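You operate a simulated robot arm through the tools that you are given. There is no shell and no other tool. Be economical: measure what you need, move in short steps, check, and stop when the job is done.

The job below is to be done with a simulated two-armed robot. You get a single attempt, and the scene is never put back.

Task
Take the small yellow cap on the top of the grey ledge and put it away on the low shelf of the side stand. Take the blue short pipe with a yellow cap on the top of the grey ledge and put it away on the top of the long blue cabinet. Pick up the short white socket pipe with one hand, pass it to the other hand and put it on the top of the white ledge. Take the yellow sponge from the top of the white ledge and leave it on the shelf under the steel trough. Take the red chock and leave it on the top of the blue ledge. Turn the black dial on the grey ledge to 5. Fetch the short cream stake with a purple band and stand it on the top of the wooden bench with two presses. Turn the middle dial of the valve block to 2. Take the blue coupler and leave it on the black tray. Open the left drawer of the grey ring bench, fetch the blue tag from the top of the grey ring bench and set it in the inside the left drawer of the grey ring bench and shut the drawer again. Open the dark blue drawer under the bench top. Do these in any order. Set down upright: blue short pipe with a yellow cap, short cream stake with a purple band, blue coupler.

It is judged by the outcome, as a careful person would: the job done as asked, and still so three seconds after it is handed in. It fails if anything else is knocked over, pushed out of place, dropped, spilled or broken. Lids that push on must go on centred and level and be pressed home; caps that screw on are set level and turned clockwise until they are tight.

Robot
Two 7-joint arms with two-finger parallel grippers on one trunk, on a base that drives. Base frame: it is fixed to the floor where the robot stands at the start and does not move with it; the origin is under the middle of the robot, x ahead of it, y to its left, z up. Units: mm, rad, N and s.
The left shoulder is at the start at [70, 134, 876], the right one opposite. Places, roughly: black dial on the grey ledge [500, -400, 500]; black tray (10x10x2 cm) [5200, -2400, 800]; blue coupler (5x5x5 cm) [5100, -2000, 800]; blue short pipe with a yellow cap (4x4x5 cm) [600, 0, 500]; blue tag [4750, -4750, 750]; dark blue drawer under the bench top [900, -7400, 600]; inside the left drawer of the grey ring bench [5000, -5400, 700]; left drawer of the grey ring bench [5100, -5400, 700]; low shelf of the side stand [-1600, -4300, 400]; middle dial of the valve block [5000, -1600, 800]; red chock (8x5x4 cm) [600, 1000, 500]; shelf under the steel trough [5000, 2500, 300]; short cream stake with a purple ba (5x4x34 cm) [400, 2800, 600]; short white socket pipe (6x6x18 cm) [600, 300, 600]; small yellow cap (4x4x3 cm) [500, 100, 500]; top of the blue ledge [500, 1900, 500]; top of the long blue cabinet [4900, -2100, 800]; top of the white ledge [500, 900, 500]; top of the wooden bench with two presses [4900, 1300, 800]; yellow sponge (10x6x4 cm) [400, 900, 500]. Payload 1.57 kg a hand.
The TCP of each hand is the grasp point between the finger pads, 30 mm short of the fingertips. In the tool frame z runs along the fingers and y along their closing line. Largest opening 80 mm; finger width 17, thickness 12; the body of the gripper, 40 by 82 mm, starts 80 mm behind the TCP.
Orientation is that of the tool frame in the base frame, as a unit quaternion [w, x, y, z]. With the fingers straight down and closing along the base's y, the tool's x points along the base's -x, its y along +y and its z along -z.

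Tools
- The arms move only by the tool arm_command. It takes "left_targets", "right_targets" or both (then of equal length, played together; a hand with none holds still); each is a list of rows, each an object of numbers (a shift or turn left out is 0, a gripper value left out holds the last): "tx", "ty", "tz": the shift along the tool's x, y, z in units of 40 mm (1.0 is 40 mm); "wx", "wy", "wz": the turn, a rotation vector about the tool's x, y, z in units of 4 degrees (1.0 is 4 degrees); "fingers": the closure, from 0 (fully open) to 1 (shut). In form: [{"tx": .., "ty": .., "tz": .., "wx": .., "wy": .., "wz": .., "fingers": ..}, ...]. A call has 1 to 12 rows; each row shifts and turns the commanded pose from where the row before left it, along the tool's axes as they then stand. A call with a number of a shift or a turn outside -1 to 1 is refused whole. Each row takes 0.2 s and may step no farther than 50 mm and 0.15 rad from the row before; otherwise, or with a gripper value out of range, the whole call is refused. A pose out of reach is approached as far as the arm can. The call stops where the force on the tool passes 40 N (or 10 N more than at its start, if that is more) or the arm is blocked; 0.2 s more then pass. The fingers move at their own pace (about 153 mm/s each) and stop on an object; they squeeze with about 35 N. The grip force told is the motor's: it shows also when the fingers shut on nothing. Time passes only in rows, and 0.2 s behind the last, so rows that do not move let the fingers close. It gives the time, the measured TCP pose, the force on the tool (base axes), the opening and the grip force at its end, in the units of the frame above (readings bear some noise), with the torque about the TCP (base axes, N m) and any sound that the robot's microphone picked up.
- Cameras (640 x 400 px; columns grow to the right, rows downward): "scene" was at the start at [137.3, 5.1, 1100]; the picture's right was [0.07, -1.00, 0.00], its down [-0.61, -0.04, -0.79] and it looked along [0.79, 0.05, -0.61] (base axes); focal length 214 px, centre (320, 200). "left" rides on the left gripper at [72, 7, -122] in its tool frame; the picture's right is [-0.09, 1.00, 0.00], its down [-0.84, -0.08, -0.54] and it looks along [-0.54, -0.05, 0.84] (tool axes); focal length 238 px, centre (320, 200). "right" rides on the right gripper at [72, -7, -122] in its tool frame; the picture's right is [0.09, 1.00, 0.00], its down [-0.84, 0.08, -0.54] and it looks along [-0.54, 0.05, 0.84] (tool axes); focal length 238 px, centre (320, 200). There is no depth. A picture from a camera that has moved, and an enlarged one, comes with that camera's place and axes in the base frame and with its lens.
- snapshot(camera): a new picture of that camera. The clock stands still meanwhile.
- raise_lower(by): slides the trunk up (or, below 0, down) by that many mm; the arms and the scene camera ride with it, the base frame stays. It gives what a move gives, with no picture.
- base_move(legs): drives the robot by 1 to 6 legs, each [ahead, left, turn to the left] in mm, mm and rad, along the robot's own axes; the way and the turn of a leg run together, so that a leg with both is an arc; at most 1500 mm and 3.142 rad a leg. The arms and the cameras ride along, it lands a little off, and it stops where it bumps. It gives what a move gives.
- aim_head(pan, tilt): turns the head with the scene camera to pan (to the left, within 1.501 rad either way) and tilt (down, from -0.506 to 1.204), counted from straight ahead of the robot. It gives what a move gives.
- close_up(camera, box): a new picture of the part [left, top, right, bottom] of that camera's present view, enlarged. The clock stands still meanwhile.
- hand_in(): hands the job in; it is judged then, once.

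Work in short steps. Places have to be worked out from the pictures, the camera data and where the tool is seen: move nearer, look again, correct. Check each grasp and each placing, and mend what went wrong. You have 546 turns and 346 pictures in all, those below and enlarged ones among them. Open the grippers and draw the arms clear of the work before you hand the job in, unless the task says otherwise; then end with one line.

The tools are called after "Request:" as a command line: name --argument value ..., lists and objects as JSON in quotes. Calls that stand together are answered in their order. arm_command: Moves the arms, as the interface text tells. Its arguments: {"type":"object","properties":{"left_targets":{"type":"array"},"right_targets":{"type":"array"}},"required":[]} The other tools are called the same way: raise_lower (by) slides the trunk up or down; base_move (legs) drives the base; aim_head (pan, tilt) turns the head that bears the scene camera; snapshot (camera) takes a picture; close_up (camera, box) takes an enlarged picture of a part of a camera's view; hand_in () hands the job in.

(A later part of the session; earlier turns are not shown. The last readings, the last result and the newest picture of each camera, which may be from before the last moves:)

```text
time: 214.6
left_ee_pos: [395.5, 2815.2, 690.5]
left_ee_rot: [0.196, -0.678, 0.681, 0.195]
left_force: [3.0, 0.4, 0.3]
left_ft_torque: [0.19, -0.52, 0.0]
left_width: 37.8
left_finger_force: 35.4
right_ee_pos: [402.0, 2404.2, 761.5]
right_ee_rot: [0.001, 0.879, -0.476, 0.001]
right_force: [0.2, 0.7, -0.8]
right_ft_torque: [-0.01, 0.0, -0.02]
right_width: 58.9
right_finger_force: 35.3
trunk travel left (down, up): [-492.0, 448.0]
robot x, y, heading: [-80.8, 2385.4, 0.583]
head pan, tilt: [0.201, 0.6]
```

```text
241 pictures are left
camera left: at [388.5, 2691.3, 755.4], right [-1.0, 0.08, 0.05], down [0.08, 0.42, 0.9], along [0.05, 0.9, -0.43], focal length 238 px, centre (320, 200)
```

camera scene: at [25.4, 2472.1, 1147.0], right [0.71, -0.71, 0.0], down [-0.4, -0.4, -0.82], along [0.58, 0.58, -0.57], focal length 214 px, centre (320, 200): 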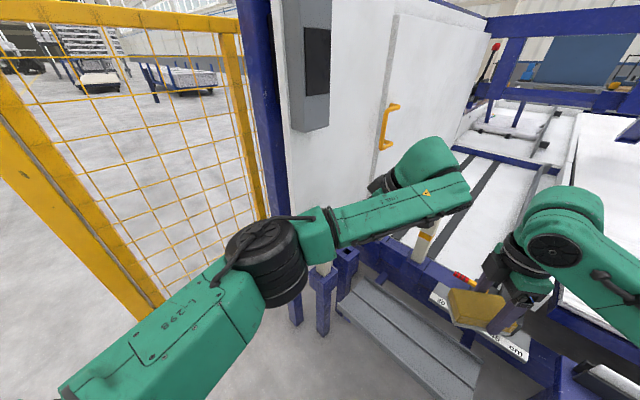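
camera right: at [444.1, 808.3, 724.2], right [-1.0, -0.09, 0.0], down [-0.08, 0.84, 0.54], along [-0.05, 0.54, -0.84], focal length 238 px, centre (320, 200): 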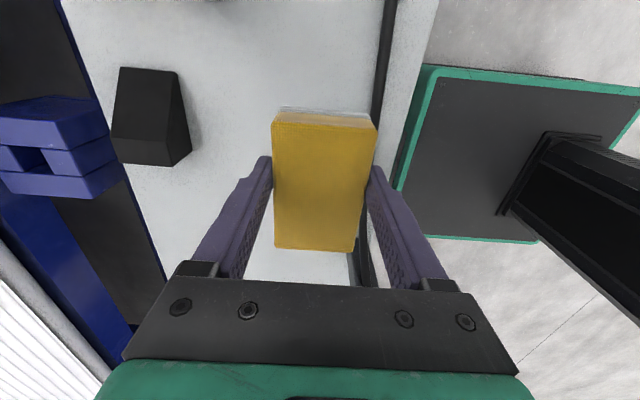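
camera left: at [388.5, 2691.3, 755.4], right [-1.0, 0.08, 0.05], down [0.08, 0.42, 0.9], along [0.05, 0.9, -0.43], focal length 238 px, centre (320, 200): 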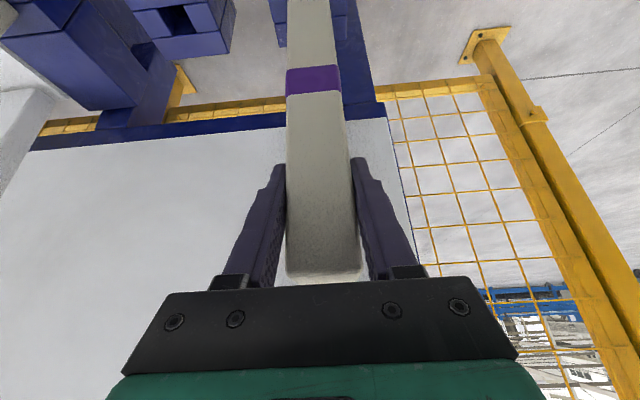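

Gripped (38 mm). I lift straight up with the trunk.

Request:
raise_lower --by 60

Request:
raise_lower --by 90

Request:
snapshot --camera "left"

Request:
snapshot --camera "scene"

```text
time: 215.6
left_ee_pos: [395.9, 2817.8, 749.0]
left_ee_rot: [0.194, -0.679, 0.681, 0.195]
left_force: [0.2, -0.1, -3.4]
left_ft_torque: [0.0, -0.02, -0.05]
left_width: 38.0
left_finger_force: 35.1
right_ee_pos: [403.2, 2405.5, 821.3]
right_ee_rot: [0.0, 0.879, -0.477, -0.001]
right_force: [0.3, 0.7, -0.5]
right_ft_torque: [0.03, -0.01, -0.03]
right_width: 58.8
right_finger_force: 35.4
trunk travel left (down, up): [-552.0, 388.0]
robot x, y, heading: [-77.9, 2386.0, 0.581]
head pan, tilt: [0.201, 0.6]
```

```text
time: 216.8
left_ee_pos: [395.0, 2818.1, 840.0]
left_ee_rot: [0.195, -0.678, 0.681, 0.195]
left_force: [0.0, 0.3, -2.7]
left_ft_torque: [-0.04, 0.0, -0.01]
left_width: 38.1
left_finger_force: 34.6
right_ee_pos: [403.3, 2404.5, 911.7]
right_ee_rot: [0.0, 0.879, -0.477, 0.001]
right_force: [-0.3, -0.6, -0.5]
right_ft_torque: [-0.01, 0.0, -0.01]
right_width: 58.5
right_finger_force: 35.1
trunk travel left (down, up): [-642.0, 298.0]
robot x, y, heading: [-81.3, 2384.2, 0.588]
head pan, tilt: [0.201, 0.6]
```

```text
240 pictures are left
camera left: at [388.7, 2691.7, 904.7], right [-1.0, 0.08, 0.05], down [0.08, 0.42, 0.9], along [0.05, 0.9, -0.43], focal length 238 px, centre (320, 200)
```

left: 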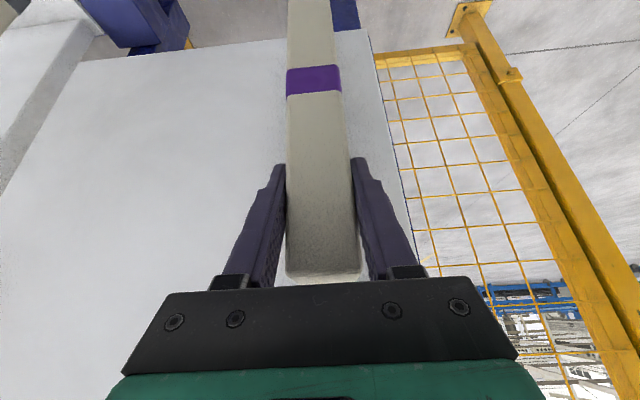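

```text
239 pictures are left
camera scene: at [26.2, 2472.9, 1296.8], right [0.71, -0.71, 0.0], down [-0.4, -0.4, -0.82], along [0.58, 0.58, -0.57], focal length 214 px, centre (320, 200)
```

scene: 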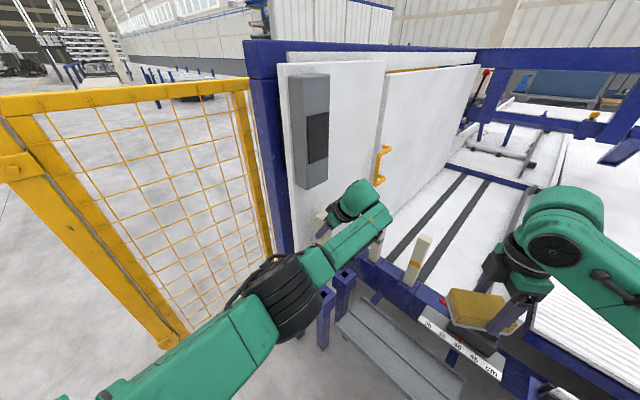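

Stake is free of its socket. I back away from the panel into open floor and look around to plan the route to the far side.

Request:
base_move --legs '[[-120, -180, 0], [-500, 0, 0], [0, 0, -0.585]]'

Request:
aim_head --pan 0.0 --tilt 0.1

Request:
snapshot --camera "scene"

Request:
aim_head --pan -1.2 --tilt 0.2

Request:
snapshot --camera "scene"

Request:
aim_head --pan 1.3 --tilt 0.2

Request:
snapshot --camera "scene"

```text
time: 222.7
left_ee_pos: [132.2, 1991.3, 839.4]
left_ee_rot: [0.242, -0.455, 0.847, 0.131]
left_force: [-0.3, 0.1, -3.1]
left_ft_torque: [-0.04, 0.0, 0.03]
left_width: 37.6
left_finger_force: 35.2
right_ee_pos: [-88.0, 1642.0, 912.0]
right_ee_rot: [0.0, -0.706, 0.708, 0.0]
right_force: [0.4, 0.6, -0.5]
right_ft_torque: [-0.03, 0.01, 0.01]
right_width: 58.7
right_finger_force: 34.7
trunk travel left (down, up): [-642.0, 298.0]
robot x, y, heading: [-504.5, 1886.8, 0.006]
head pan, tilt: [0.201, 0.6]
```

```text
time: 223.6
left_ee_pos: [131.6, 1991.2, 839.5]
left_ee_rot: [0.242, -0.456, 0.846, 0.131]
left_force: [0.2, 0.3, -3.0]
left_ft_torque: [0.0, 0.03, 0.03]
left_width: 37.9
left_finger_force: 35.0
right_ee_pos: [-89.0, 1641.6, 911.9]
right_ee_rot: [0.0, -0.707, 0.707, 0.001]
right_force: [0.2, 0.2, -0.5]
right_ft_torque: [0.04, -0.02, 0.0]
right_width: 58.5
right_finger_force: 34.8
trunk travel left (down, up): [-642.0, 298.0]
robot x, y, heading: [-507.4, 1887.3, 0.002]
head pan, tilt: [0.0, 0.099]
```

```text
238 pictures are left
camera scene: at [-360.2, 1888.1, 1343.0], right [0.0, -1.0, 0.0], down [-0.1, 0.0, -0.99], along [0.99, 0.0, -0.1], focal length 214 px, centre (320, 200)
```

scene: 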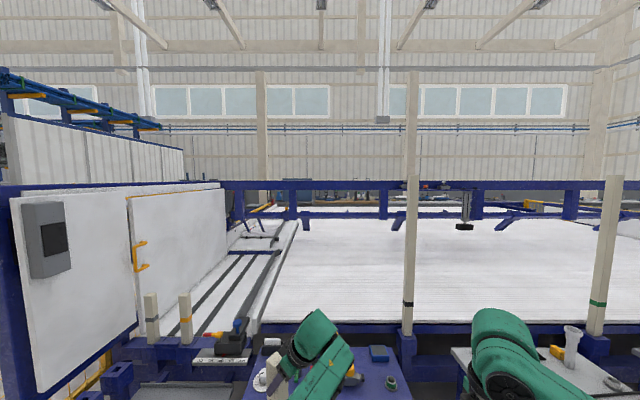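

```text
time: 225.0
left_ee_pos: [131.2, 1989.7, 838.8]
left_ee_rot: [0.242, -0.454, 0.847, 0.131]
left_force: [0.0, -0.9, -2.1]
left_ft_torque: [-0.02, 0.04, 0.01]
left_width: 38.0
left_finger_force: 34.6
right_ee_pos: [-88.6, 1642.3, 911.4]
right_ee_rot: [0.0, -0.706, 0.708, -0.001]
right_force: [0.4, -1.1, -0.9]
right_ft_torque: [0.02, -0.01, -0.03]
right_width: 58.8
right_finger_force: 34.5
trunk travel left (down, up): [-642.0, 298.0]
robot x, y, heading: [-501.7, 1890.6, 0.004]
head pan, tilt: [-1.201, 0.201]
```

```text
237 pictures are left
camera scene: at [-418.2, 1801.0, 1333.7], right [-0.93, -0.37, 0.0], down [-0.07, 0.19, -0.98], along [0.36, -0.91, -0.2], focal length 214 px, centre (320, 200)
```

scene: 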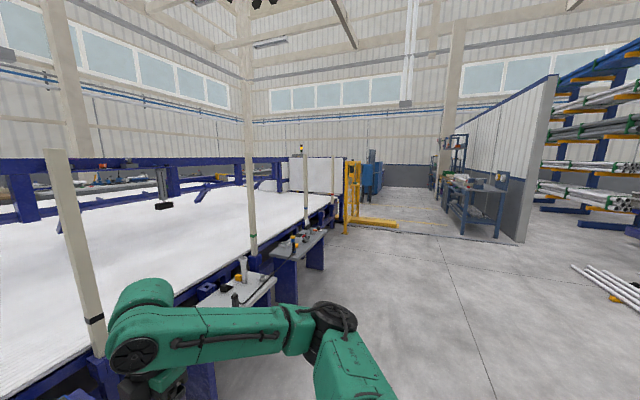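

```text
time: 227.3
left_ee_pos: [131.2, 1990.1, 839.0]
left_ee_rot: [0.243, -0.455, 0.847, 0.131]
left_force: [-0.1, 0.0, -2.1]
left_ft_torque: [-0.05, 0.03, 0.0]
left_width: 37.9
left_finger_force: 34.3
right_ee_pos: [-87.7, 1641.5, 911.3]
right_ee_rot: [0.0, -0.706, 0.708, 0.0]
right_force: [0.3, 0.0, 0.4]
right_ft_torque: [0.02, -0.03, 0.02]
right_width: 58.8
right_finger_force: 34.4
trunk travel left (down, up): [-642.0, 298.0]
robot x, y, heading: [-502.7, 1884.7, 0.006]
head pan, tilt: [1.3, 0.201]
```

```text
236 pictures are left
camera scene: at [-427.6, 1977.6, 1333.7], right [0.96, -0.26, 0.0], down [-0.05, -0.19, -0.98], along [0.26, 0.94, -0.2], focal length 214 px, centre (320, 200)
```

scene: 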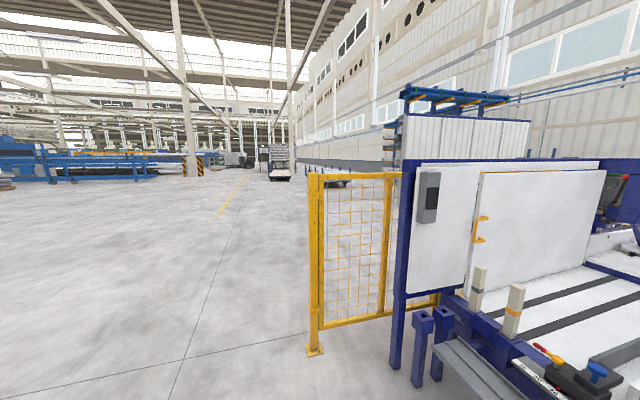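

The far-side benches are beyond the conveyor; the way round is on the right (negative y). I drive back and right along open floor, then look again.

Request:
base_move --legs '[[-450, 0, 0], [0, -1500, 0], [0, -1500, 0], [0, -1000, 0]]'

Request:
aim_head --pan -0.3 --tilt 0.3

Request:
snapshot --camera "scene"

Request:
aim_head --pan -1.3 --tilt 0.3

Request:
snapshot --camera "scene"

```text
time: 248.7
left_ee_pos: [-198.5, -1936.7, 839.1]
left_ee_rot: [0.238, -0.481, 0.833, 0.138]
left_force: [-0.1, -0.3, -3.6]
left_ft_torque: [0.0, 0.05, -0.03]
left_width: 37.3
left_finger_force: 34.9
right_ee_pos: [-397.0, -2299.1, 912.0]
right_ee_rot: [0.0, 0.727, -0.687, 0.0]
right_force: [-0.3, 0.5, -0.6]
right_ft_torque: [-0.01, 0.01, -0.01]
right_width: 59.0
right_finger_force: 34.6
trunk travel left (down, up): [-642.0, 298.0]
robot x, y, heading: [-827.5, -2075.6, 0.061]
head pan, tilt: [1.3, 0.201]
```

```text
time: 250.3
left_ee_pos: [-199.3, -1937.3, 840.8]
left_ee_rot: [0.239, -0.48, 0.832, 0.139]
left_force: [0.1, 0.8, -2.3]
left_ft_torque: [-0.06, 0.01, 0.01]
left_width: 37.8
left_finger_force: 35.4
right_ee_pos: [-396.9, -2298.1, 911.6]
right_ee_rot: [0.0, 0.727, -0.686, 0.0]
right_force: [0.0, -0.4, -1.1]
right_ft_torque: [-0.01, -0.03, 0.0]
right_width: 59.0
right_finger_force: 35.0
trunk travel left (down, up): [-642.0, 298.0]
robot x, y, heading: [-829.4, -2078.9, 0.06]
head pan, tilt: [-0.3, 0.3]
```

```text
235 pictures are left
camera scene: at [-684.7, -2096.8, 1324.4], right [-0.23, -0.97, 0.0], down [-0.29, 0.07, -0.96], along [0.93, -0.22, -0.3], focal length 214 px, centre (320, 200)
```

scene: 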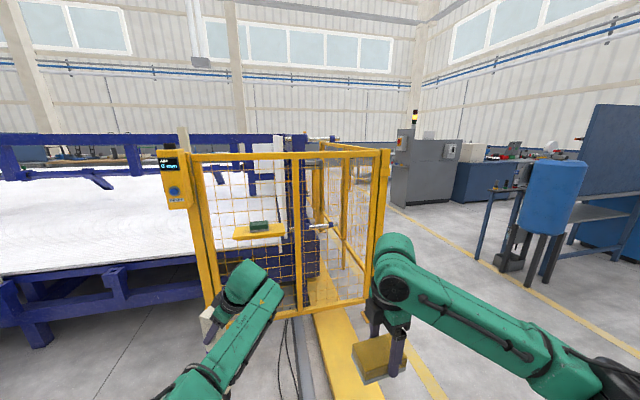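

```text
time: 251.6
left_ee_pos: [-199.6, -1936.5, 839.5]
left_ee_rot: [0.238, -0.481, 0.832, 0.139]
left_force: [-0.2, 0.0, -3.1]
left_ft_torque: [-0.02, 0.04, -0.01]
left_width: 38.0
left_finger_force: 34.8
right_ee_pos: [-397.2, -2298.3, 911.9]
right_ee_rot: [0.0, 0.728, -0.686, 0.0]
right_force: [0.1, -0.7, 0.0]
right_ft_torque: [-0.03, 0.05, 0.01]
right_width: 59.0
right_finger_force: 35.4
trunk travel left (down, up): [-642.0, 298.0]
robot x, y, heading: [-827.7, -2077.6, 0.068]
head pan, tilt: [-1.3, 0.3]
```

```text
234 pictures are left
camera scene: at [-744.8, -2163.1, 1324.4], right [-0.94, -0.33, 0.0], down [-0.1, 0.28, -0.96], along [0.31, -0.9, -0.3], focal length 214 px, centre (320, 200)
```

scene: 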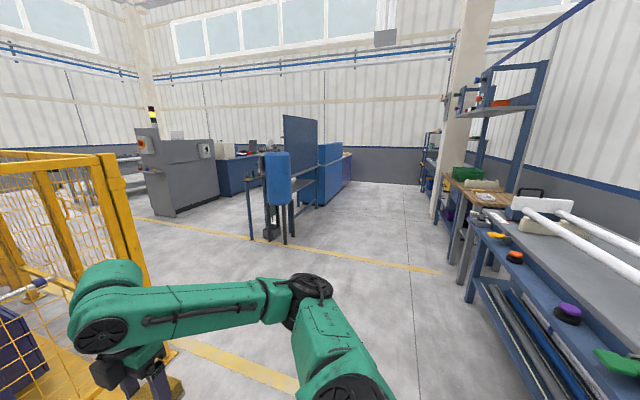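

There's an aisle along +x at about y = -3500 between yellow floor lines. I straighten, drive right into it and look ahead.

Request:
base_move --legs '[[0, 0, -0.065], [0, -1450, 0]]'

Request:
aim_head --pan 0.0 --tilt 0.2

Request:
snapshot --camera "scene"

```text
time: 259.1
left_ee_pos: [-182.5, -3393.9, 839.5]
left_ee_rot: [0.241, -0.461, 0.843, 0.133]
left_force: [-0.6, 0.2, -3.6]
left_ft_torque: [-0.05, 0.04, 0.04]
left_width: 37.9
left_finger_force: 35.1
right_ee_pos: [-397.3, -3744.2, 912.1]
right_ee_rot: [0.0, 0.711, -0.704, 0.0]
right_force: [0.8, -0.7, 0.3]
right_ft_torque: [0.03, -0.01, -0.02]
right_width: 58.5
right_finger_force: 34.7
trunk travel left (down, up): [-642.0, 298.0]
robot x, y, heading: [-818.8, -3507.0, 0.016]
head pan, tilt: [-1.3, 0.3]
```

```text
time: 260.6
left_ee_pos: [-183.3, -3393.6, 839.9]
left_ee_rot: [0.242, -0.461, 0.844, 0.132]
left_force: [-0.6, 0.5, -3.0]
left_ft_torque: [-0.06, 0.03, 0.02]
left_width: 37.9
left_finger_force: 35.2
right_ee_pos: [-398.7, -3746.4, 912.7]
right_ee_rot: [0.0, 0.711, -0.703, 0.0]
right_force: [-0.4, -0.1, -0.8]
right_ft_torque: [-0.01, 0.03, 0.02]
right_width: 58.6
right_finger_force: 35.4
trunk travel left (down, up): [-642.0, 298.0]
robot x, y, heading: [-816.3, -3505.1, 0.015]
head pan, tilt: [0.0, 0.201]
```

```text
233 pictures are left
camera scene: at [-672.0, -3503.3, 1333.7], right [0.02, -1.0, 0.0], down [-0.2, 0.0, -0.98], along [0.98, 0.02, -0.2], focal length 214 px, centre (320, 200)
```

scene: 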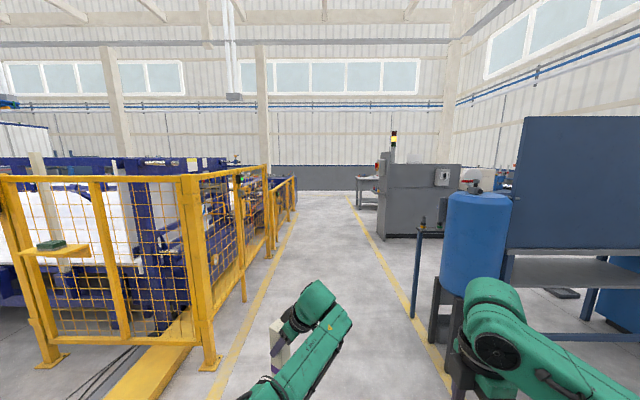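

The aisle ahead is clear. I drive forward along it.

Request:
base_move --legs '[[0, 0, -0.015], [1500, 0, 0], [1500, 0, 0], [1300, 0, 0]]'

Request:
aim_head --pan 0.6 --tilt 0.2

Request:
snapshot --camera "scene"

Request:
aim_head --pan -0.5 --tilt 0.3

Request:
snapshot --camera "scene"

Request:
aim_head --pan 1.4 --tilt 0.2

Request:
snapshot --camera "scene"

```text
time: 281.4
left_ee_pos: [4077.6, -3522.4, 838.1]
left_ee_rot: [0.246, -0.435, 0.857, 0.126]
left_force: [0.5, -0.6, -3.4]
left_ft_torque: [-0.02, 0.02, 0.0]
left_width: 37.8
left_finger_force: 35.0
right_ee_pos: [3841.7, -3861.0, 911.9]
right_ee_rot: [0.0, -0.69, 0.724, 0.001]
right_force: [-0.5, 0.1, -1.0]
right_ft_torque: [0.0, -0.01, 0.03]
right_width: 58.8
right_finger_force: 35.3
trunk travel left (down, up): [-642.0, 298.0]
robot x, y, heading: [3438.8, -3599.1, -0.043]
head pan, tilt: [0.0, 0.201]
```

```text
time: 282.4
left_ee_pos: [4077.3, -3523.1, 839.7]
left_ee_rot: [0.246, -0.436, 0.857, 0.125]
left_force: [0.3, 0.0, -2.8]
left_ft_torque: [0.03, -0.02, -0.01]
left_width: 37.8
left_finger_force: 35.2
right_ee_pos: [3841.5, -3861.7, 912.1]
right_ee_rot: [0.0, -0.69, 0.724, 0.0]
right_force: [-0.2, 0.1, 0.1]
right_ft_torque: [-0.01, 0.01, 0.0]
right_width: 58.8
right_finger_force: 34.8
trunk travel left (down, up): [-642.0, 298.0]
robot x, y, heading: [3434.8, -3596.4, -0.043]
head pan, tilt: [0.6, 0.201]
```

```text
232 pictures are left
camera scene: at [3568.9, -3550.0, 1333.7], right [0.53, -0.85, 0.0], down [-0.17, -0.11, -0.98], along [0.83, 0.52, -0.2], focal length 214 px, centre (320, 200)
```

scene: 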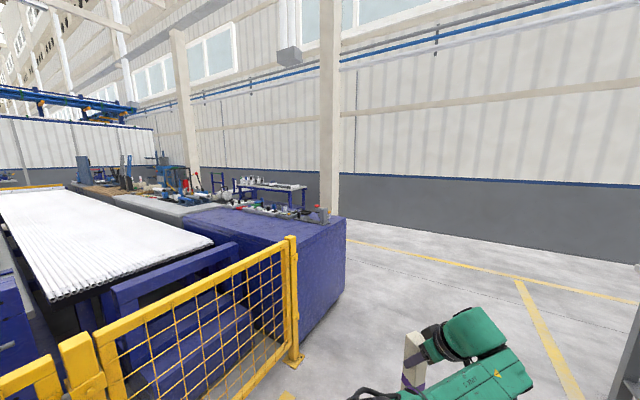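

```text
time: 283.7
left_ee_pos: [4077.2, -3523.1, 839.2]
left_ee_rot: [0.245, -0.436, 0.856, 0.126]
left_force: [-0.3, 0.0, -2.7]
left_ft_torque: [-0.02, 0.01, 0.01]
left_width: 37.7
left_finger_force: 35.0
right_ee_pos: [3842.1, -3861.8, 912.2]
right_ee_rot: [0.0, -0.69, 0.724, 0.0]
right_force: [-0.4, 0.2, -0.8]
right_ft_torque: [0.03, -0.02, 0.0]
right_width: 58.9
right_finger_force: 34.5
trunk travel left (down, up): [-642.0, 298.0]
robot x, y, heading: [3438.6, -3594.3, -0.041]
head pan, tilt: [-0.499, 0.3]
```

```text
231 pictures are left
camera scene: at [3569.9, -3647.3, 1324.4], right [-0.51, -0.86, 0.0], down [-0.25, 0.15, -0.96], along [0.82, -0.49, -0.3], focal length 214 px, centre (320, 200)
```

scene: 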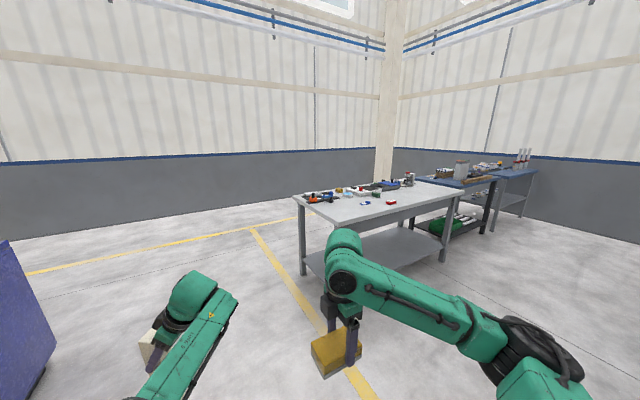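

```text
time: 285.6
left_ee_pos: [4077.3, -3523.7, 838.4]
left_ee_rot: [0.245, -0.436, 0.857, 0.126]
left_force: [0.9, 0.0, -2.6]
left_ft_torque: [-0.05, 0.03, -0.02]
left_width: 37.7
left_finger_force: 34.7
right_ee_pos: [3842.6, -3861.7, 911.9]
right_ee_rot: [-0.001, -0.69, 0.723, 0.0]
right_force: [-0.5, -0.1, -0.1]
right_ft_torque: [0.02, 0.01, 0.01]
right_width: 58.6
right_finger_force: 34.7
trunk travel left (down, up): [-642.0, 298.0]
robot x, y, heading: [3436.9, -3595.3, -0.044]
head pan, tilt: [1.4, 0.201]
```

```text
230 pictures are left
camera scene: at [3509.6, -3508.2, 1333.7], right [0.98, -0.21, 0.0], down [-0.04, -0.19, -0.98], along [0.21, 0.96, -0.2], focal length 214 px, centre (320, 200)
```

scene: 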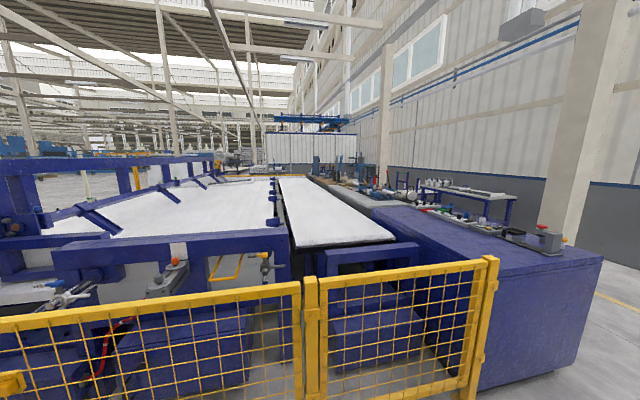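

The benches are reached from their far side: a wide aisle at x≈6000. I drive there, turn to face +y and look.

Request:
base_move --legs '[[0, 0, 0.043], [1500, 0, 0], [1150, 0, 0], [0, 0, 1.571]]'

Request:
aim_head --pan 0.3 --tilt 0.2

Request:
snapshot --camera "scene"

```text
time: 302.7
left_ee_pos: [5967.5, -2931.1, 838.4]
left_ee_rot: [-0.075, 0.925, -0.262, -0.265]
left_force: [0.9, -0.8, -2.6]
left_ft_torque: [-0.04, -0.03, 0.0]
left_width: 37.6
left_finger_force: 34.9
right_ee_pos: [6322.9, -3140.0, 912.0]
right_ee_rot: [0.0, 1.0, 0.015, 0.0]
right_force: [0.4, -0.2, 0.2]
right_ft_torque: [0.0, 0.02, 0.02]
right_width: 58.8
right_finger_force: 34.6
trunk travel left (down, up): [-642.0, 298.0]
robot x, y, heading: [6088.2, -3565.8, 1.604]
head pan, tilt: [1.4, 0.201]
```

```text
time: 304.0
left_ee_pos: [5967.3, -2930.2, 840.0]
left_ee_rot: [-0.074, 0.925, -0.262, -0.266]
left_force: [0.5, 0.3, -2.4]
left_ft_torque: [-0.04, -0.03, 0.01]
left_width: 37.6
left_finger_force: 34.7
right_ee_pos: [6323.1, -3140.2, 913.0]
right_ee_rot: [0.0, 1.0, 0.015, 0.0]
right_force: [0.8, 0.3, -0.6]
right_ft_torque: [0.01, -0.02, -0.01]
right_width: 58.6
right_finger_force: 35.1
trunk travel left (down, up): [-642.0, 298.0]
robot x, y, heading: [6087.9, -3561.6, 1.605]
head pan, tilt: [0.3, 0.201]
```

```text
229 pictures are left
camera scene: at [6058.1, -3424.2, 1333.7], right [0.94, 0.33, 0.0], down [0.07, -0.19, -0.98], along [-0.32, 0.93, -0.2], focal length 214 px, centre (320, 200)
```

scene: 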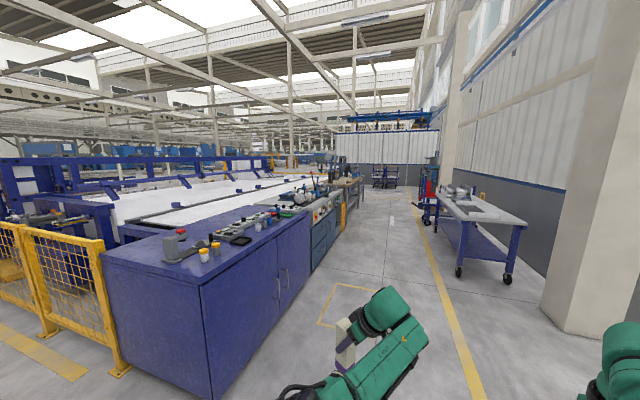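

The aisle is clear. I drive along +y to the steel trough area.

Request:
base_move --legs '[[0, 0, -0.033], [1500, 0, 0], [1500, 0, 0], [1500, 0, 0]]'

Request:
aim_head --pan 0.3 --tilt 0.3

Request:
snapshot --camera "scene"

```text
time: 325.8
left_ee_pos: [5969.8, 1551.5, 839.3]
left_ee_rot: [-0.078, 0.921, -0.276, -0.265]
left_force: [0.1, -0.4, -3.2]
left_ft_torque: [-0.01, -0.03, 0.01]
left_width: 37.7
left_finger_force: 35.1
right_ee_pos: [6319.4, 1332.5, 911.6]
right_ee_rot: [0.0, 1.0, -0.001, -0.001]
right_force: [0.9, 0.5, -0.7]
right_ft_torque: [0.02, 0.03, 0.03]
right_width: 58.8
right_finger_force: 35.1
trunk travel left (down, up): [-642.0, 298.0]
robot x, y, heading: [6074.8, 918.7, 1.574]
head pan, tilt: [0.3, 0.201]
```

```text
time: 326.5
left_ee_pos: [5970.8, 1552.6, 839.2]
left_ee_rot: [-0.078, 0.921, -0.277, -0.263]
left_force: [0.3, -0.6, -3.0]
left_ft_torque: [-0.04, -0.06, 0.0]
left_width: 37.8
left_finger_force: 35.2
right_ee_pos: [6319.3, 1331.6, 911.4]
right_ee_rot: [0.0, 1.0, -0.001, 0.001]
right_force: [0.3, 0.2, -1.1]
right_ft_torque: [-0.01, 0.01, 0.02]
right_width: 58.8
right_finger_force: 35.0
trunk travel left (down, up): [-642.0, 298.0]
robot x, y, heading: [6074.1, 920.1, 1.574]
head pan, tilt: [0.3, 0.3]
```

```text
228 pictures are left
camera scene: at [6045.6, 1056.2, 1324.4], right [0.95, 0.3, 0.0], down [0.09, -0.28, -0.96], along [-0.28, 0.91, -0.3], focal length 214 px, centre (320, 200)
```

scene: 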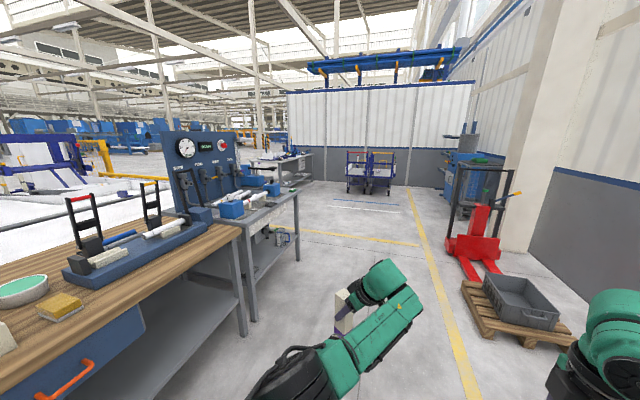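

The wooden bench is here and the steel trough bench just beyond (front legs at x≈5215, y 2090–2920). I drive up to it and turn to face it.

Request:
base_move --legs '[[1500, 0, 0], [0, 0, 1.568]]'

Request:
aim_head --pan 0.0 --tilt 0.6

Request:
snapshot --camera "scene"

```text
time: 337.8
left_ee_pos: [5443.9, 2301.2, 838.2]
left_ee_rot: [0.133, 0.843, 0.461, -0.241]
left_force: [-0.1, 0.2, -3.6]
left_ft_torque: [-0.02, 0.0, 0.03]
left_width: 37.8
left_finger_force: 34.5
right_ee_pos: [5658.4, 2653.9, 912.5]
right_ee_rot: [0.0, 0.702, 0.712, 0.0]
right_force: [-0.1, -0.5, -0.7]
right_ft_torque: [0.02, 0.02, -0.01]
right_width: 58.8
right_finger_force: 35.2
trunk travel left (down, up): [-642.0, 298.0]
robot x, y, heading: [6080.3, 2415.0, -3.124]
head pan, tilt: [0.3, 0.3]
```

```text
time: 338.6
left_ee_pos: [5444.8, 2302.9, 838.8]
left_ee_rot: [0.133, 0.843, 0.462, -0.24]
left_force: [0.6, 0.0, -2.6]
left_ft_torque: [0.07, -0.03, 0.0]
left_width: 38.0
left_finger_force: 34.6
right_ee_pos: [5657.0, 2653.7, 911.1]
right_ee_rot: [0.0, 0.702, 0.712, 0.0]
right_force: [-0.1, -0.1, -0.7]
right_ft_torque: [0.03, -0.02, 0.0]
right_width: 58.7
right_finger_force: 35.4
trunk travel left (down, up): [-642.0, 298.0]
robot x, y, heading: [6076.8, 2413.8, -3.122]
head pan, tilt: [0.0, 0.6]
```

```text
227 pictures are left
camera scene: at [5939.2, 2410.4, 1297.0], right [-0.02, 1.0, 0.0], down [0.56, 0.01, -0.83], along [-0.82, -0.02, -0.56], focal length 214 px, centre (320, 200)
```

scene: 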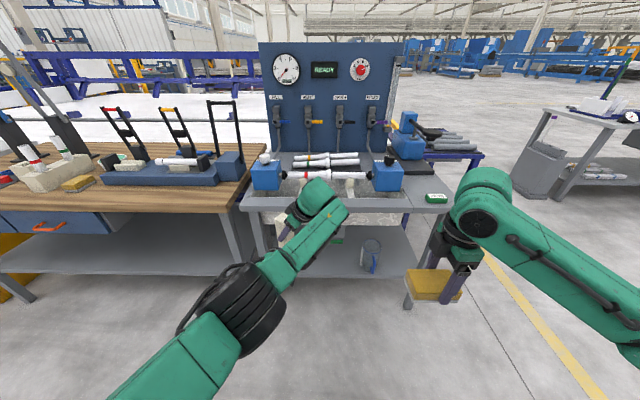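

I zoom on the shelf region below the trough.

Request:
close_up --camera "scene" --box '[220, 130, 460, 310]'

```text
2.22 times, centred on (340, 220) of scene
camera zoom: at [5939.2, 2410.4, 1297.0], right [-0.02, 1.0, 0.0], down [0.56, 0.01, -0.83], along [-0.82, -0.02, -0.56], focal length 477 px, centre (276, 156)
```

zoom: 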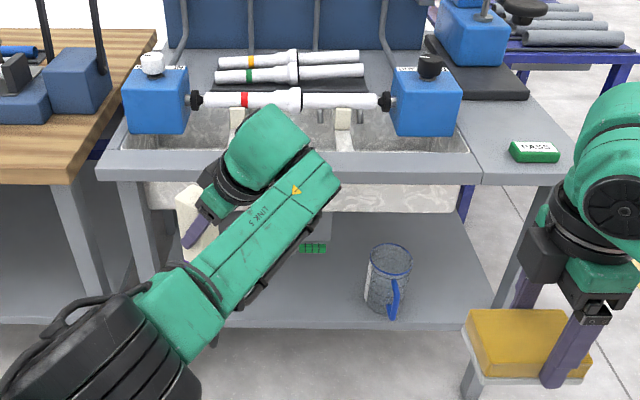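

The shelf needs a low, free approach, so I'll place the stake first on the wooden bench (to my left). I drive left and look at it.

Request:
base_move --legs '[[0, 0, -0.02], [0, 950, 0]]'

Request:
aim_head --pan 0.1 --tilt 0.6

Request:
snapshot --camera "scene"

```text
time: 343.9
left_ee_pos: [5437.2, 1370.2, 840.1]
left_ee_rot: [0.131, 0.848, 0.453, -0.242]
left_force: [0.5, 0.1, -3.5]
left_ft_torque: [0.01, -0.02, -0.02]
left_width: 37.9
left_finger_force: 35.3
right_ee_pos: [5661.4, 1717.8, 912.0]
right_ee_rot: [0.0, 0.71, 0.704, 0.0]
right_force: [0.5, -0.2, 0.4]
right_ft_torque: [0.01, 0.02, 0.0]
right_width: 58.8
right_finger_force: 34.8
trunk travel left (down, up): [-642.0, 298.0]
robot x, y, heading: [6073.8, 1466.0, 3.133]
head pan, tilt: [0.0, 0.6]
```

```text
time: 344.5
left_ee_pos: [5437.7, 1369.7, 838.4]
left_ee_rot: [0.13, 0.849, 0.452, -0.242]
left_force: [0.1, 0.0, -3.8]
left_ft_torque: [0.03, -0.01, 0.01]
left_width: 37.8
left_finger_force: 34.9
right_ee_pos: [5660.4, 1717.3, 912.5]
right_ee_rot: [0.001, 0.71, 0.704, 0.0]
right_force: [-0.4, 0.3, -1.1]
right_ft_torque: [0.01, 0.01, 0.02]
right_width: 58.6
right_finger_force: 35.4
trunk travel left (down, up): [-642.0, 298.0]
robot x, y, heading: [6074.1, 1465.3, 3.14]
head pan, tilt: [0.099, 0.6]
```

```text
225 pictures are left
camera scene: at [5936.4, 1458.5, 1296.9], right [-0.09, 1.0, 0.0], down [0.56, 0.05, -0.82], along [-0.82, -0.08, -0.57], focal length 214 px, centre (320, 200)
```

scene: 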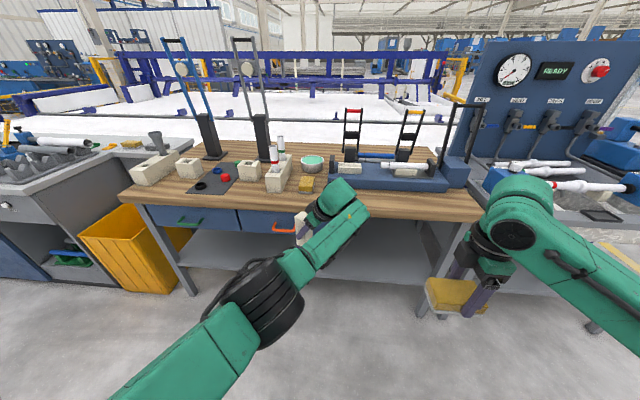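

Free strip in front of the blue box: about x 5115–5280, y 1550–1900. I raise the trunk so the stake clears the top, then move in to about (5215, 1600).

Request:
raise_lower --by 292

Request:
base_move --legs '[[0, -230, 0], [140, 0, 0]]'

Request:
aim_head --pan 0.3 --tilt 0.8

Request:
snapshot --camera "scene"

Request:
snapshot --camera "left"

```text
time: 347.4
left_ee_pos: [5437.5, 1370.2, 1131.6]
left_ee_rot: [0.131, 0.848, 0.453, -0.242]
left_force: [-0.9, 0.9, -3.8]
left_ft_torque: [0.03, 0.03, -0.01]
left_width: 37.8
left_finger_force: 35.2
right_ee_pos: [5659.8, 1716.9, 1204.4]
right_ee_rot: [0.0, 0.71, 0.705, 0.0]
right_force: [-0.1, 0.6, 0.1]
right_ft_torque: [-0.02, 0.03, 0.03]
right_width: 58.8
right_finger_force: 35.7
trunk travel left (down, up): [-934.0, 6.0]
robot x, y, heading: [6073.4, 1464.8, 3.135]
head pan, tilt: [0.099, 0.6]
```

```text
time: 350.1
left_ee_pos: [5301.1, 1599.3, 1131.5]
left_ee_rot: [0.13, 0.848, 0.453, -0.244]
left_force: [0.2, -0.3, -2.5]
left_ft_torque: [0.06, -0.03, -0.05]
left_width: 38.1
left_finger_force: 34.9
right_ee_pos: [5523.0, 1946.4, 1205.1]
right_ee_rot: [-0.001, 0.709, 0.705, -0.002]
right_force: [1.1, 0.4, -0.2]
right_ft_torque: [0.01, 0.02, 0.01]
right_width: 58.7
right_finger_force: 34.6
trunk travel left (down, up): [-934.0, 6.0]
robot x, y, heading: [5936.0, 1698.8, 3.137]
head pan, tilt: [0.099, 0.6]
```

```text
time: 350.8
left_ee_pos: [5299.0, 1599.2, 1131.8]
left_ee_rot: [0.131, 0.848, 0.453, -0.242]
left_force: [1.0, -0.6, -3.2]
left_ft_torque: [0.04, -0.01, 0.03]
left_width: 37.8
left_finger_force: 35.0
right_ee_pos: [5520.2, 1946.5, 1203.7]
right_ee_rot: [0.001, 0.709, 0.705, 0.0]
right_force: [-0.4, 0.0, 0.3]
right_ft_torque: [0.02, -0.01, 0.04]
right_width: 58.7
right_finger_force: 34.5
trunk travel left (down, up): [-934.0, 6.0]
robot x, y, heading: [5932.5, 1696.4, 3.14]
head pan, tilt: [0.3, 0.799]
```

```text
224 pictures are left
camera scene: at [5807.6, 1672.5, 1572.1], right [-0.29, 0.96, 0.0], down [0.69, 0.21, -0.7], along [-0.67, -0.2, -0.72], focal length 214 px, centre (320, 200)
```

scene: 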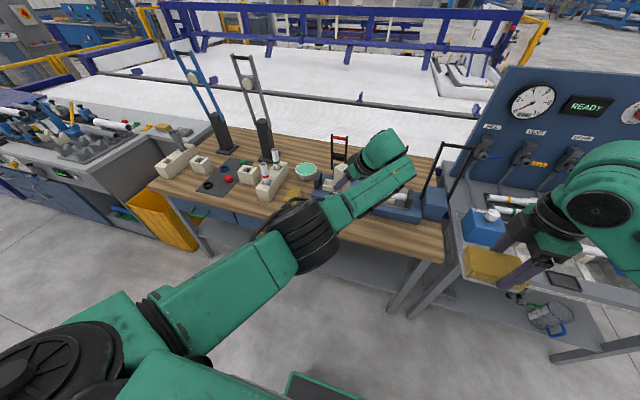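

```text
223 pictures are left
camera left: at [5374.6, 1699.5, 1196.7], right [0.78, -0.62, 0.05], down [-0.3, -0.31, 0.9], along [-0.54, -0.72, -0.43], focal length 238 px, centre (320, 200)
```

left: 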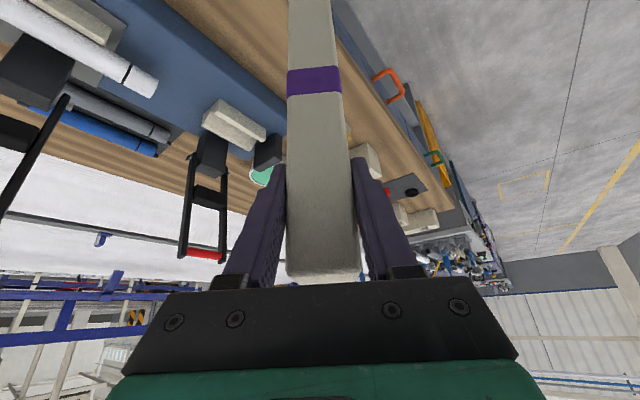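

I move forward 92 mm so the stake is well inside the front edge, and check.

Request:
base_move --legs '[[90, 0, 0]]'

Request:
aim_head --pan 0.2 --tilt 1.0

Request:
close_up --camera "scene" --box '[200, 20, 480, 200]'

Request:
snapshot --camera "right"

```text
time: 351.9
left_ee_pos: [5219.9, 1597.5, 1135.3]
left_ee_rot: [0.128, 0.848, 0.454, -0.244]
left_force: [0.7, 0.7, -2.6]
left_ft_torque: [0.02, 0.03, -0.02]
left_width: 37.7
left_finger_force: 34.9
right_ee_pos: [5441.4, 1945.7, 1205.3]
right_ee_rot: [-0.003, 0.709, 0.705, -0.002]
right_force: [1.8, 0.1, -0.1]
right_ft_torque: [-0.01, 0.07, 0.01]
right_width: 59.1
right_finger_force: 35.4
trunk travel left (down, up): [-934.0, 6.0]
robot x, y, heading: [5844.1, 1699.5, 3.132]
head pan, tilt: [0.3, 0.799]
```

```text
time: 352.7
left_ee_pos: [5212.2, 1597.8, 1131.3]
left_ee_rot: [0.13, 0.848, 0.453, -0.243]
left_force: [-0.5, 0.5, -3.3]
left_ft_torque: [0.03, -0.01, -0.03]
left_width: 37.9
left_finger_force: 35.2
right_ee_pos: [5435.7, 1945.2, 1204.3]
right_ee_rot: [0.0, 0.71, 0.705, 0.0]
right_force: [-0.2, -0.1, -0.5]
right_ft_torque: [0.0, 0.01, -0.02]
right_width: 58.8
right_finger_force: 34.3
trunk travel left (down, up): [-934.0, 6.0]
robot x, y, heading: [5847.8, 1696.7, 3.135]
head pan, tilt: [0.201, 1.0]
```

```text
2.22 times, centred on (340, 110) of scene
camera zoom: at [5730.5, 1682.4, 1557.0], right [-0.2, 0.98, 0.0], down [0.82, 0.17, -0.54], along [-0.53, -0.11, -0.84], focal length 477 px, centre (276, 400)
```

zoom: 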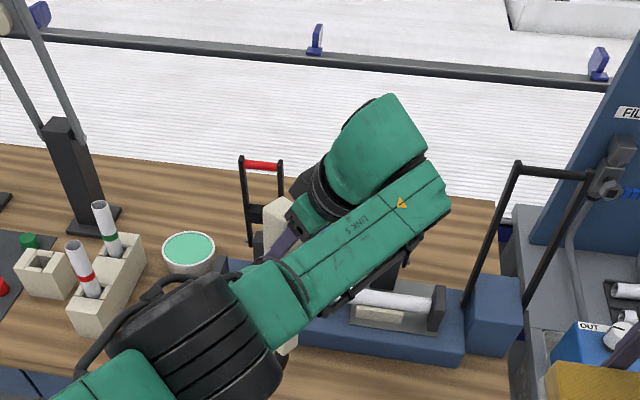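

```text
221 pictures are left
camera right: at [5427.6, 2017.7, 1324.9], right [1.0, 0.09, 0.0], down [0.07, -0.84, 0.54], along [0.04, -0.54, -0.84], focal length 238 px, centre (320, 200)
```

right: 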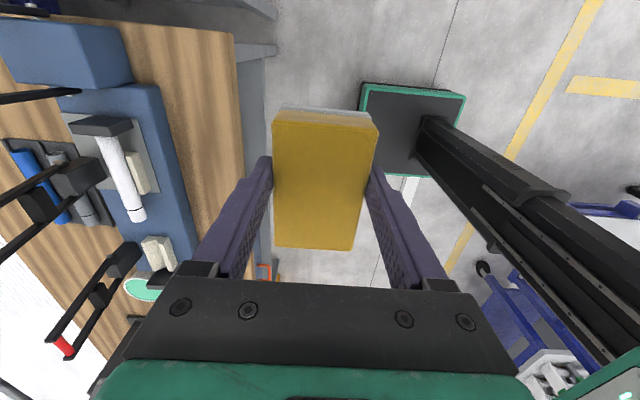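

The strip is x≈5145–5260, so the stake at x≈5206 is good. I lower the trunk stepwise, watching the force.

Request:
raise_lower --by -35

Request:
raise_lower --by -10

Request:
snapshot --camera "right"

```text
time: 353.4
left_ee_pos: [5212.0, 1596.6, 1095.9]
left_ee_rot: [0.131, 0.848, 0.453, -0.242]
left_force: [-0.7, -0.6, -2.7]
left_ft_torque: [0.0, -0.02, -0.02]
left_width: 37.8
left_finger_force: 35.4
right_ee_pos: [5431.2, 1945.9, 1168.3]
right_ee_rot: [0.0, 0.709, 0.705, 0.0]
right_force: [-1.1, -0.7, 0.3]
right_ft_torque: [0.02, -0.03, 0.03]
right_width: 58.6
right_finger_force: 35.3
trunk travel left (down, up): [-899.0, 41.0]
robot x, y, heading: [5848.1, 1696.7, 3.139]
head pan, tilt: [0.201, 1.0]
```

```text
time: 354.0
left_ee_pos: [5212.1, 1598.6, 1087.5]
left_ee_rot: [0.13, 0.848, 0.452, -0.245]
left_force: [-0.4, -0.5, 7.1]
left_ft_torque: [-0.16, 0.08, 0.02]
left_width: 37.7
left_finger_force: 34.9
right_ee_pos: [5434.0, 1945.4, 1159.9]
right_ee_rot: [-0.001, 0.71, 0.704, -0.001]
right_force: [-0.5, 0.7, -0.5]
right_ft_torque: [0.03, 0.0, 0.04]
right_width: 59.1
right_finger_force: 35.1
trunk travel left (down, up): [-889.0, 51.0]
robot x, y, heading: [5844.4, 1699.5, 3.135]
head pan, tilt: [0.201, 1.0]
```

```text
220 pictures are left
camera right: at [5428.3, 2018.0, 1280.2], right [1.0, 0.09, 0.0], down [0.07, -0.84, 0.54], along [0.04, -0.54, -0.84], focal length 238 px, centre (320, 200)
```

right: 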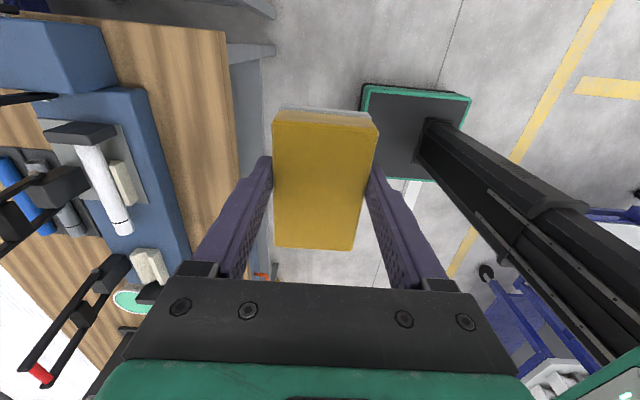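

Contact at about z = 802, matching the bench. I open the left hand and check before withdrawing.

Request:
arm_command --left_targets '[{"fingers": 0}, {"fingers": 0}, {"fingers": 0}]'

Request:
snapshot --camera "left"

```text
time: 354.8
left_ee_pos: [5212.2, 1598.1, 1085.9]
left_ee_rot: [0.13, 0.848, 0.453, -0.242]
left_force: [-0.9, 0.1, 0.1]
left_ft_torque: [0.02, 0.03, 0.0]
left_width: 79.9
left_finger_force: 0.1
right_ee_pos: [5433.8, 1946.0, 1158.1]
right_ee_rot: [-0.001, 0.71, 0.705, -0.001]
right_force: [-0.1, 0.4, -1.1]
right_ft_torque: [-0.01, 0.0, 0.0]
right_width: 58.9
right_finger_force: 34.7
trunk travel left (down, up): [-889.0, 51.0]
robot x, y, heading: [5845.6, 1696.3, 3.138]
head pan, tilt: [0.201, 1.0]
```

```text
219 pictures are left
camera left: at [5288.1, 1699.8, 1152.1], right [0.78, -0.62, 0.05], down [-0.3, -0.31, 0.9], along [-0.54, -0.72, -0.43], focal length 238 px, centre (320, 200)
```

left: 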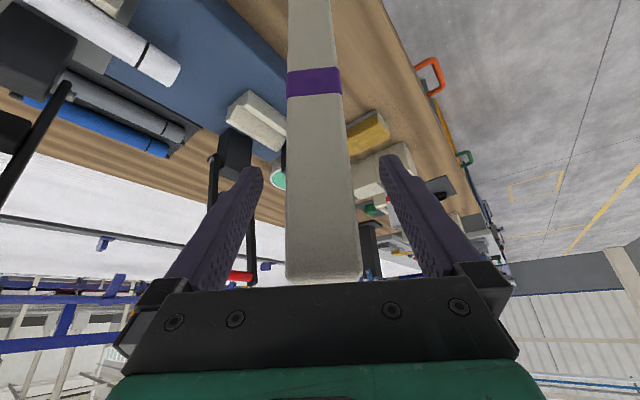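

The stake stands. I withdraw the left hand straight back along its pointing direction.

Request:
arm_command --left_targets '[{"tx": 0.424, "tz": -0.265}, {"tx": 0.8, "tz": -0.5}, {"tx": 0.8, "tz": -0.5}, {"tx": 0.8, "tz": -0.5}, {"tx": 0.8, "tz": -0.5}]'

Request:
base_move --legs '[[-300, 0, 0]]'

Request:
aim_head --pan 0.2 --tilt 0.7

Request:
snapshot --camera "scene"

```text
time: 356.0
left_ee_pos: [5308.1, 1743.3, 1087.2]
left_ee_rot: [0.132, 0.848, 0.453, -0.242]
left_force: [-0.3, 0.3, 0.1]
left_ft_torque: [-0.05, 0.02, -0.01]
left_width: 80.1
left_finger_force: 0.1
right_ee_pos: [5433.8, 1947.8, 1159.6]
right_ee_rot: [0.0, 0.71, 0.704, -0.001]
right_force: [1.1, 0.8, -0.5]
right_ft_torque: [-0.02, 0.01, -0.01]
right_width: 59.0
right_finger_force: 34.6
trunk travel left (down, up): [-889.0, 51.0]
robot x, y, heading: [5847.6, 1693.2, 3.138]
head pan, tilt: [0.201, 1.0]
```

```text
time: 358.1
left_ee_pos: [5605.8, 1740.5, 1086.8]
left_ee_rot: [0.131, 0.848, 0.453, -0.242]
left_force: [-0.2, -0.1, -0.2]
left_ft_torque: [0.0, 0.0, 0.0]
left_width: 79.9
left_finger_force: 0.1
right_ee_pos: [5733.6, 1945.0, 1158.5]
right_ee_rot: [0.001, 0.709, 0.705, 0.001]
right_force: [-0.2, 0.7, -0.1]
right_ft_torque: [0.01, -0.01, -0.01]
right_width: 58.7
right_finger_force: 35.1
trunk travel left (down, up): [-889.0, 51.0]
robot x, y, heading: [6148.9, 1694.7, 3.142]
head pan, tilt: [0.201, 1.0]
```

```text
time: 358.9
left_ee_pos: [5607.8, 1740.6, 1088.8]
left_ee_rot: [0.131, 0.848, 0.453, -0.243]
left_force: [0.9, -0.5, 0.6]
left_ft_torque: [-0.05, 0.02, -0.01]
left_width: 80.1
left_finger_force: 0.1
right_ee_pos: [5735.9, 1944.0, 1159.1]
right_ee_rot: [-0.001, 0.709, 0.705, -0.001]
right_force: [-0.6, -0.4, -0.1]
right_ft_torque: [0.0, -0.01, -0.03]
right_width: 58.9
right_finger_force: 35.0
trunk travel left (down, up): [-889.0, 51.0]
robot x, y, heading: [6146.9, 1698.2, 3.137]
head pan, tilt: [0.201, 0.7]
```

```text
218 pictures are left
camera scene: at [6017.2, 1678.8, 1535.4], right [-0.2, 0.98, 0.0], down [0.63, 0.13, -0.76], along [-0.75, -0.15, -0.64], focal length 214 px, centre (320, 200)
```

scene: 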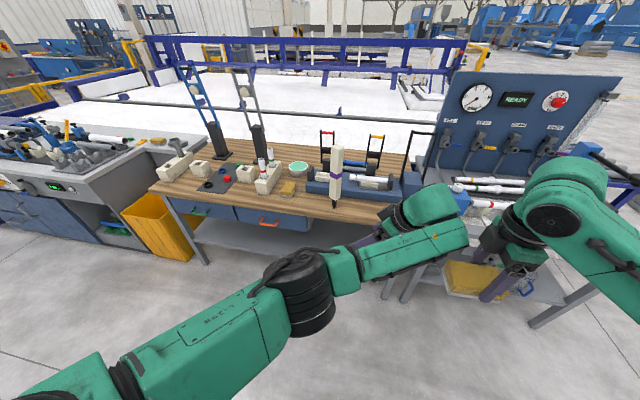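

The stake appears standing. I zoom to verify.

Request:
close_up --camera "scene" --box '[270, 120, 430, 230]'

```text
3.64 times, centred on (350, 175) of scene
camera zoom: at [6017.2, 1678.8, 1535.4], right [-0.2, 0.98, 0.0], down [0.63, 0.13, -0.76], along [-0.75, -0.15, -0.64], focal length 780 px, centre (211, 291)
```

zoom: 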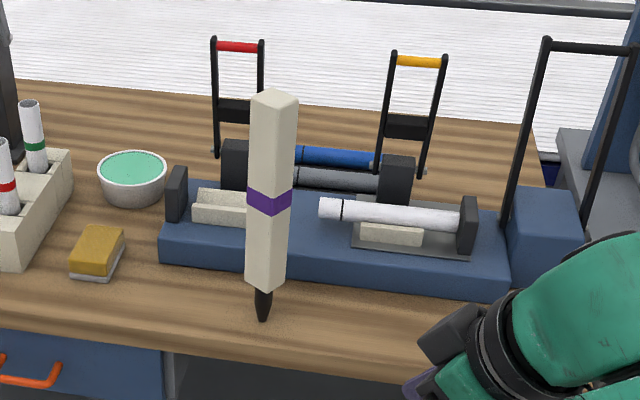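

The stake stands on its tapered tip, upright and still; I'll recheck it later. Now I restore the left hand to vertical and yaw the right hand (sponge) back to neutral, in free space.

Request:
arm_command --left_targets '[{"wy": 1}, {"wy": 1}, {"wy": 1}, {"wy": 1}, {"wy": 1}, {"wy": 1}, {"wy": 1}, {"wy": 1}, {"wz": 1}, {"wz": 1}, {"wz": 1}, {"wz": 1}]' --right_targets '[{"wz": 1}, {"wz": 1}, {"wz": 1}, {"wz": 1}, {"wz": 1}, {"wz": 1}, {"wz": 1}, {"wz": 1}, {"wz": 1}, {"wz": 1}, {"wz": 1}, {"wz": 1}]'

Request:
arm_command --left_targets '[{"wz": 1}, {"wz": 1}, {"wz": 1}, {"wz": 1}, {"wz": 1}, {"wz": 1}, {"wz": 1}, {"wz": 1}, {"wz": 1}, {"wz": 1}, {}, {}]' --right_targets '[{"wz": 1}, {"wz": 1}, {"wz": 1}, {"wz": 1}, {"wz": 1}, {"wz": 1}, {"wz": 1}, {"wz": 1}, {"wz": 1}, {"wz": 1}, {"wz": 0.5}, {}]'

Request:
snapshot --camera "scene"

```text
time: 361.5
left_ee_pos: [5606.8, 1738.1, 1087.3]
left_ee_rot: [0.001, 0.939, 0.344, 0.001]
left_force: [-0.6, 0.2, 0.1]
left_ft_torque: [0.0, -0.02, -0.02]
left_width: 80.2
left_finger_force: 0.1
right_ee_pos: [5735.4, 1944.5, 1158.8]
right_ee_rot: [0.001, 0.935, 0.355, -0.001]
right_force: [-0.2, 0.5, -0.5]
right_ft_torque: [-0.01, -0.01, 0.0]
right_width: 58.8
right_finger_force: 34.7
trunk travel left (down, up): [-889.0, 51.0]
robot x, y, heading: [6148.7, 1696.9, 3.141]
head pan, tilt: [0.201, 0.7]
```

```text
time: 364.1
left_ee_pos: [5607.2, 1739.8, 1087.8]
left_ee_rot: [0.0, 1.0, 0.002, 0.002]
left_force: [0.3, 0.1, 0.3]
left_ft_torque: [-0.03, 0.03, -0.01]
left_width: 79.9
left_finger_force: 0.1
right_ee_pos: [5733.8, 1943.7, 1159.1]
right_ee_rot: [0.001, 1.0, -0.003, -0.001]
right_force: [-0.4, 0.1, -0.5]
right_ft_torque: [-0.02, -0.03, 0.01]
right_width: 59.2
right_finger_force: 35.2
trunk travel left (down, up): [-889.0, 51.0]
robot x, y, heading: [6149.3, 1695.1, 3.139]
head pan, tilt: [0.201, 0.7]
```

```text
216 pictures are left
camera scene: at [6016.3, 1678.8, 1535.4], right [-0.2, 0.98, 0.0], down [0.63, 0.13, -0.76], along [-0.75, -0.15, -0.64], focal length 214 px, centre (320, 200)
```

scene: 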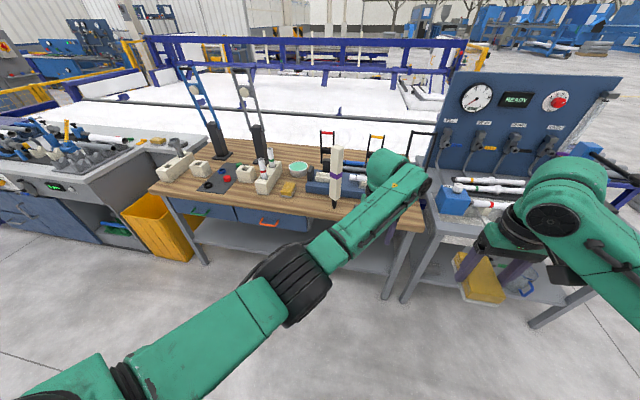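

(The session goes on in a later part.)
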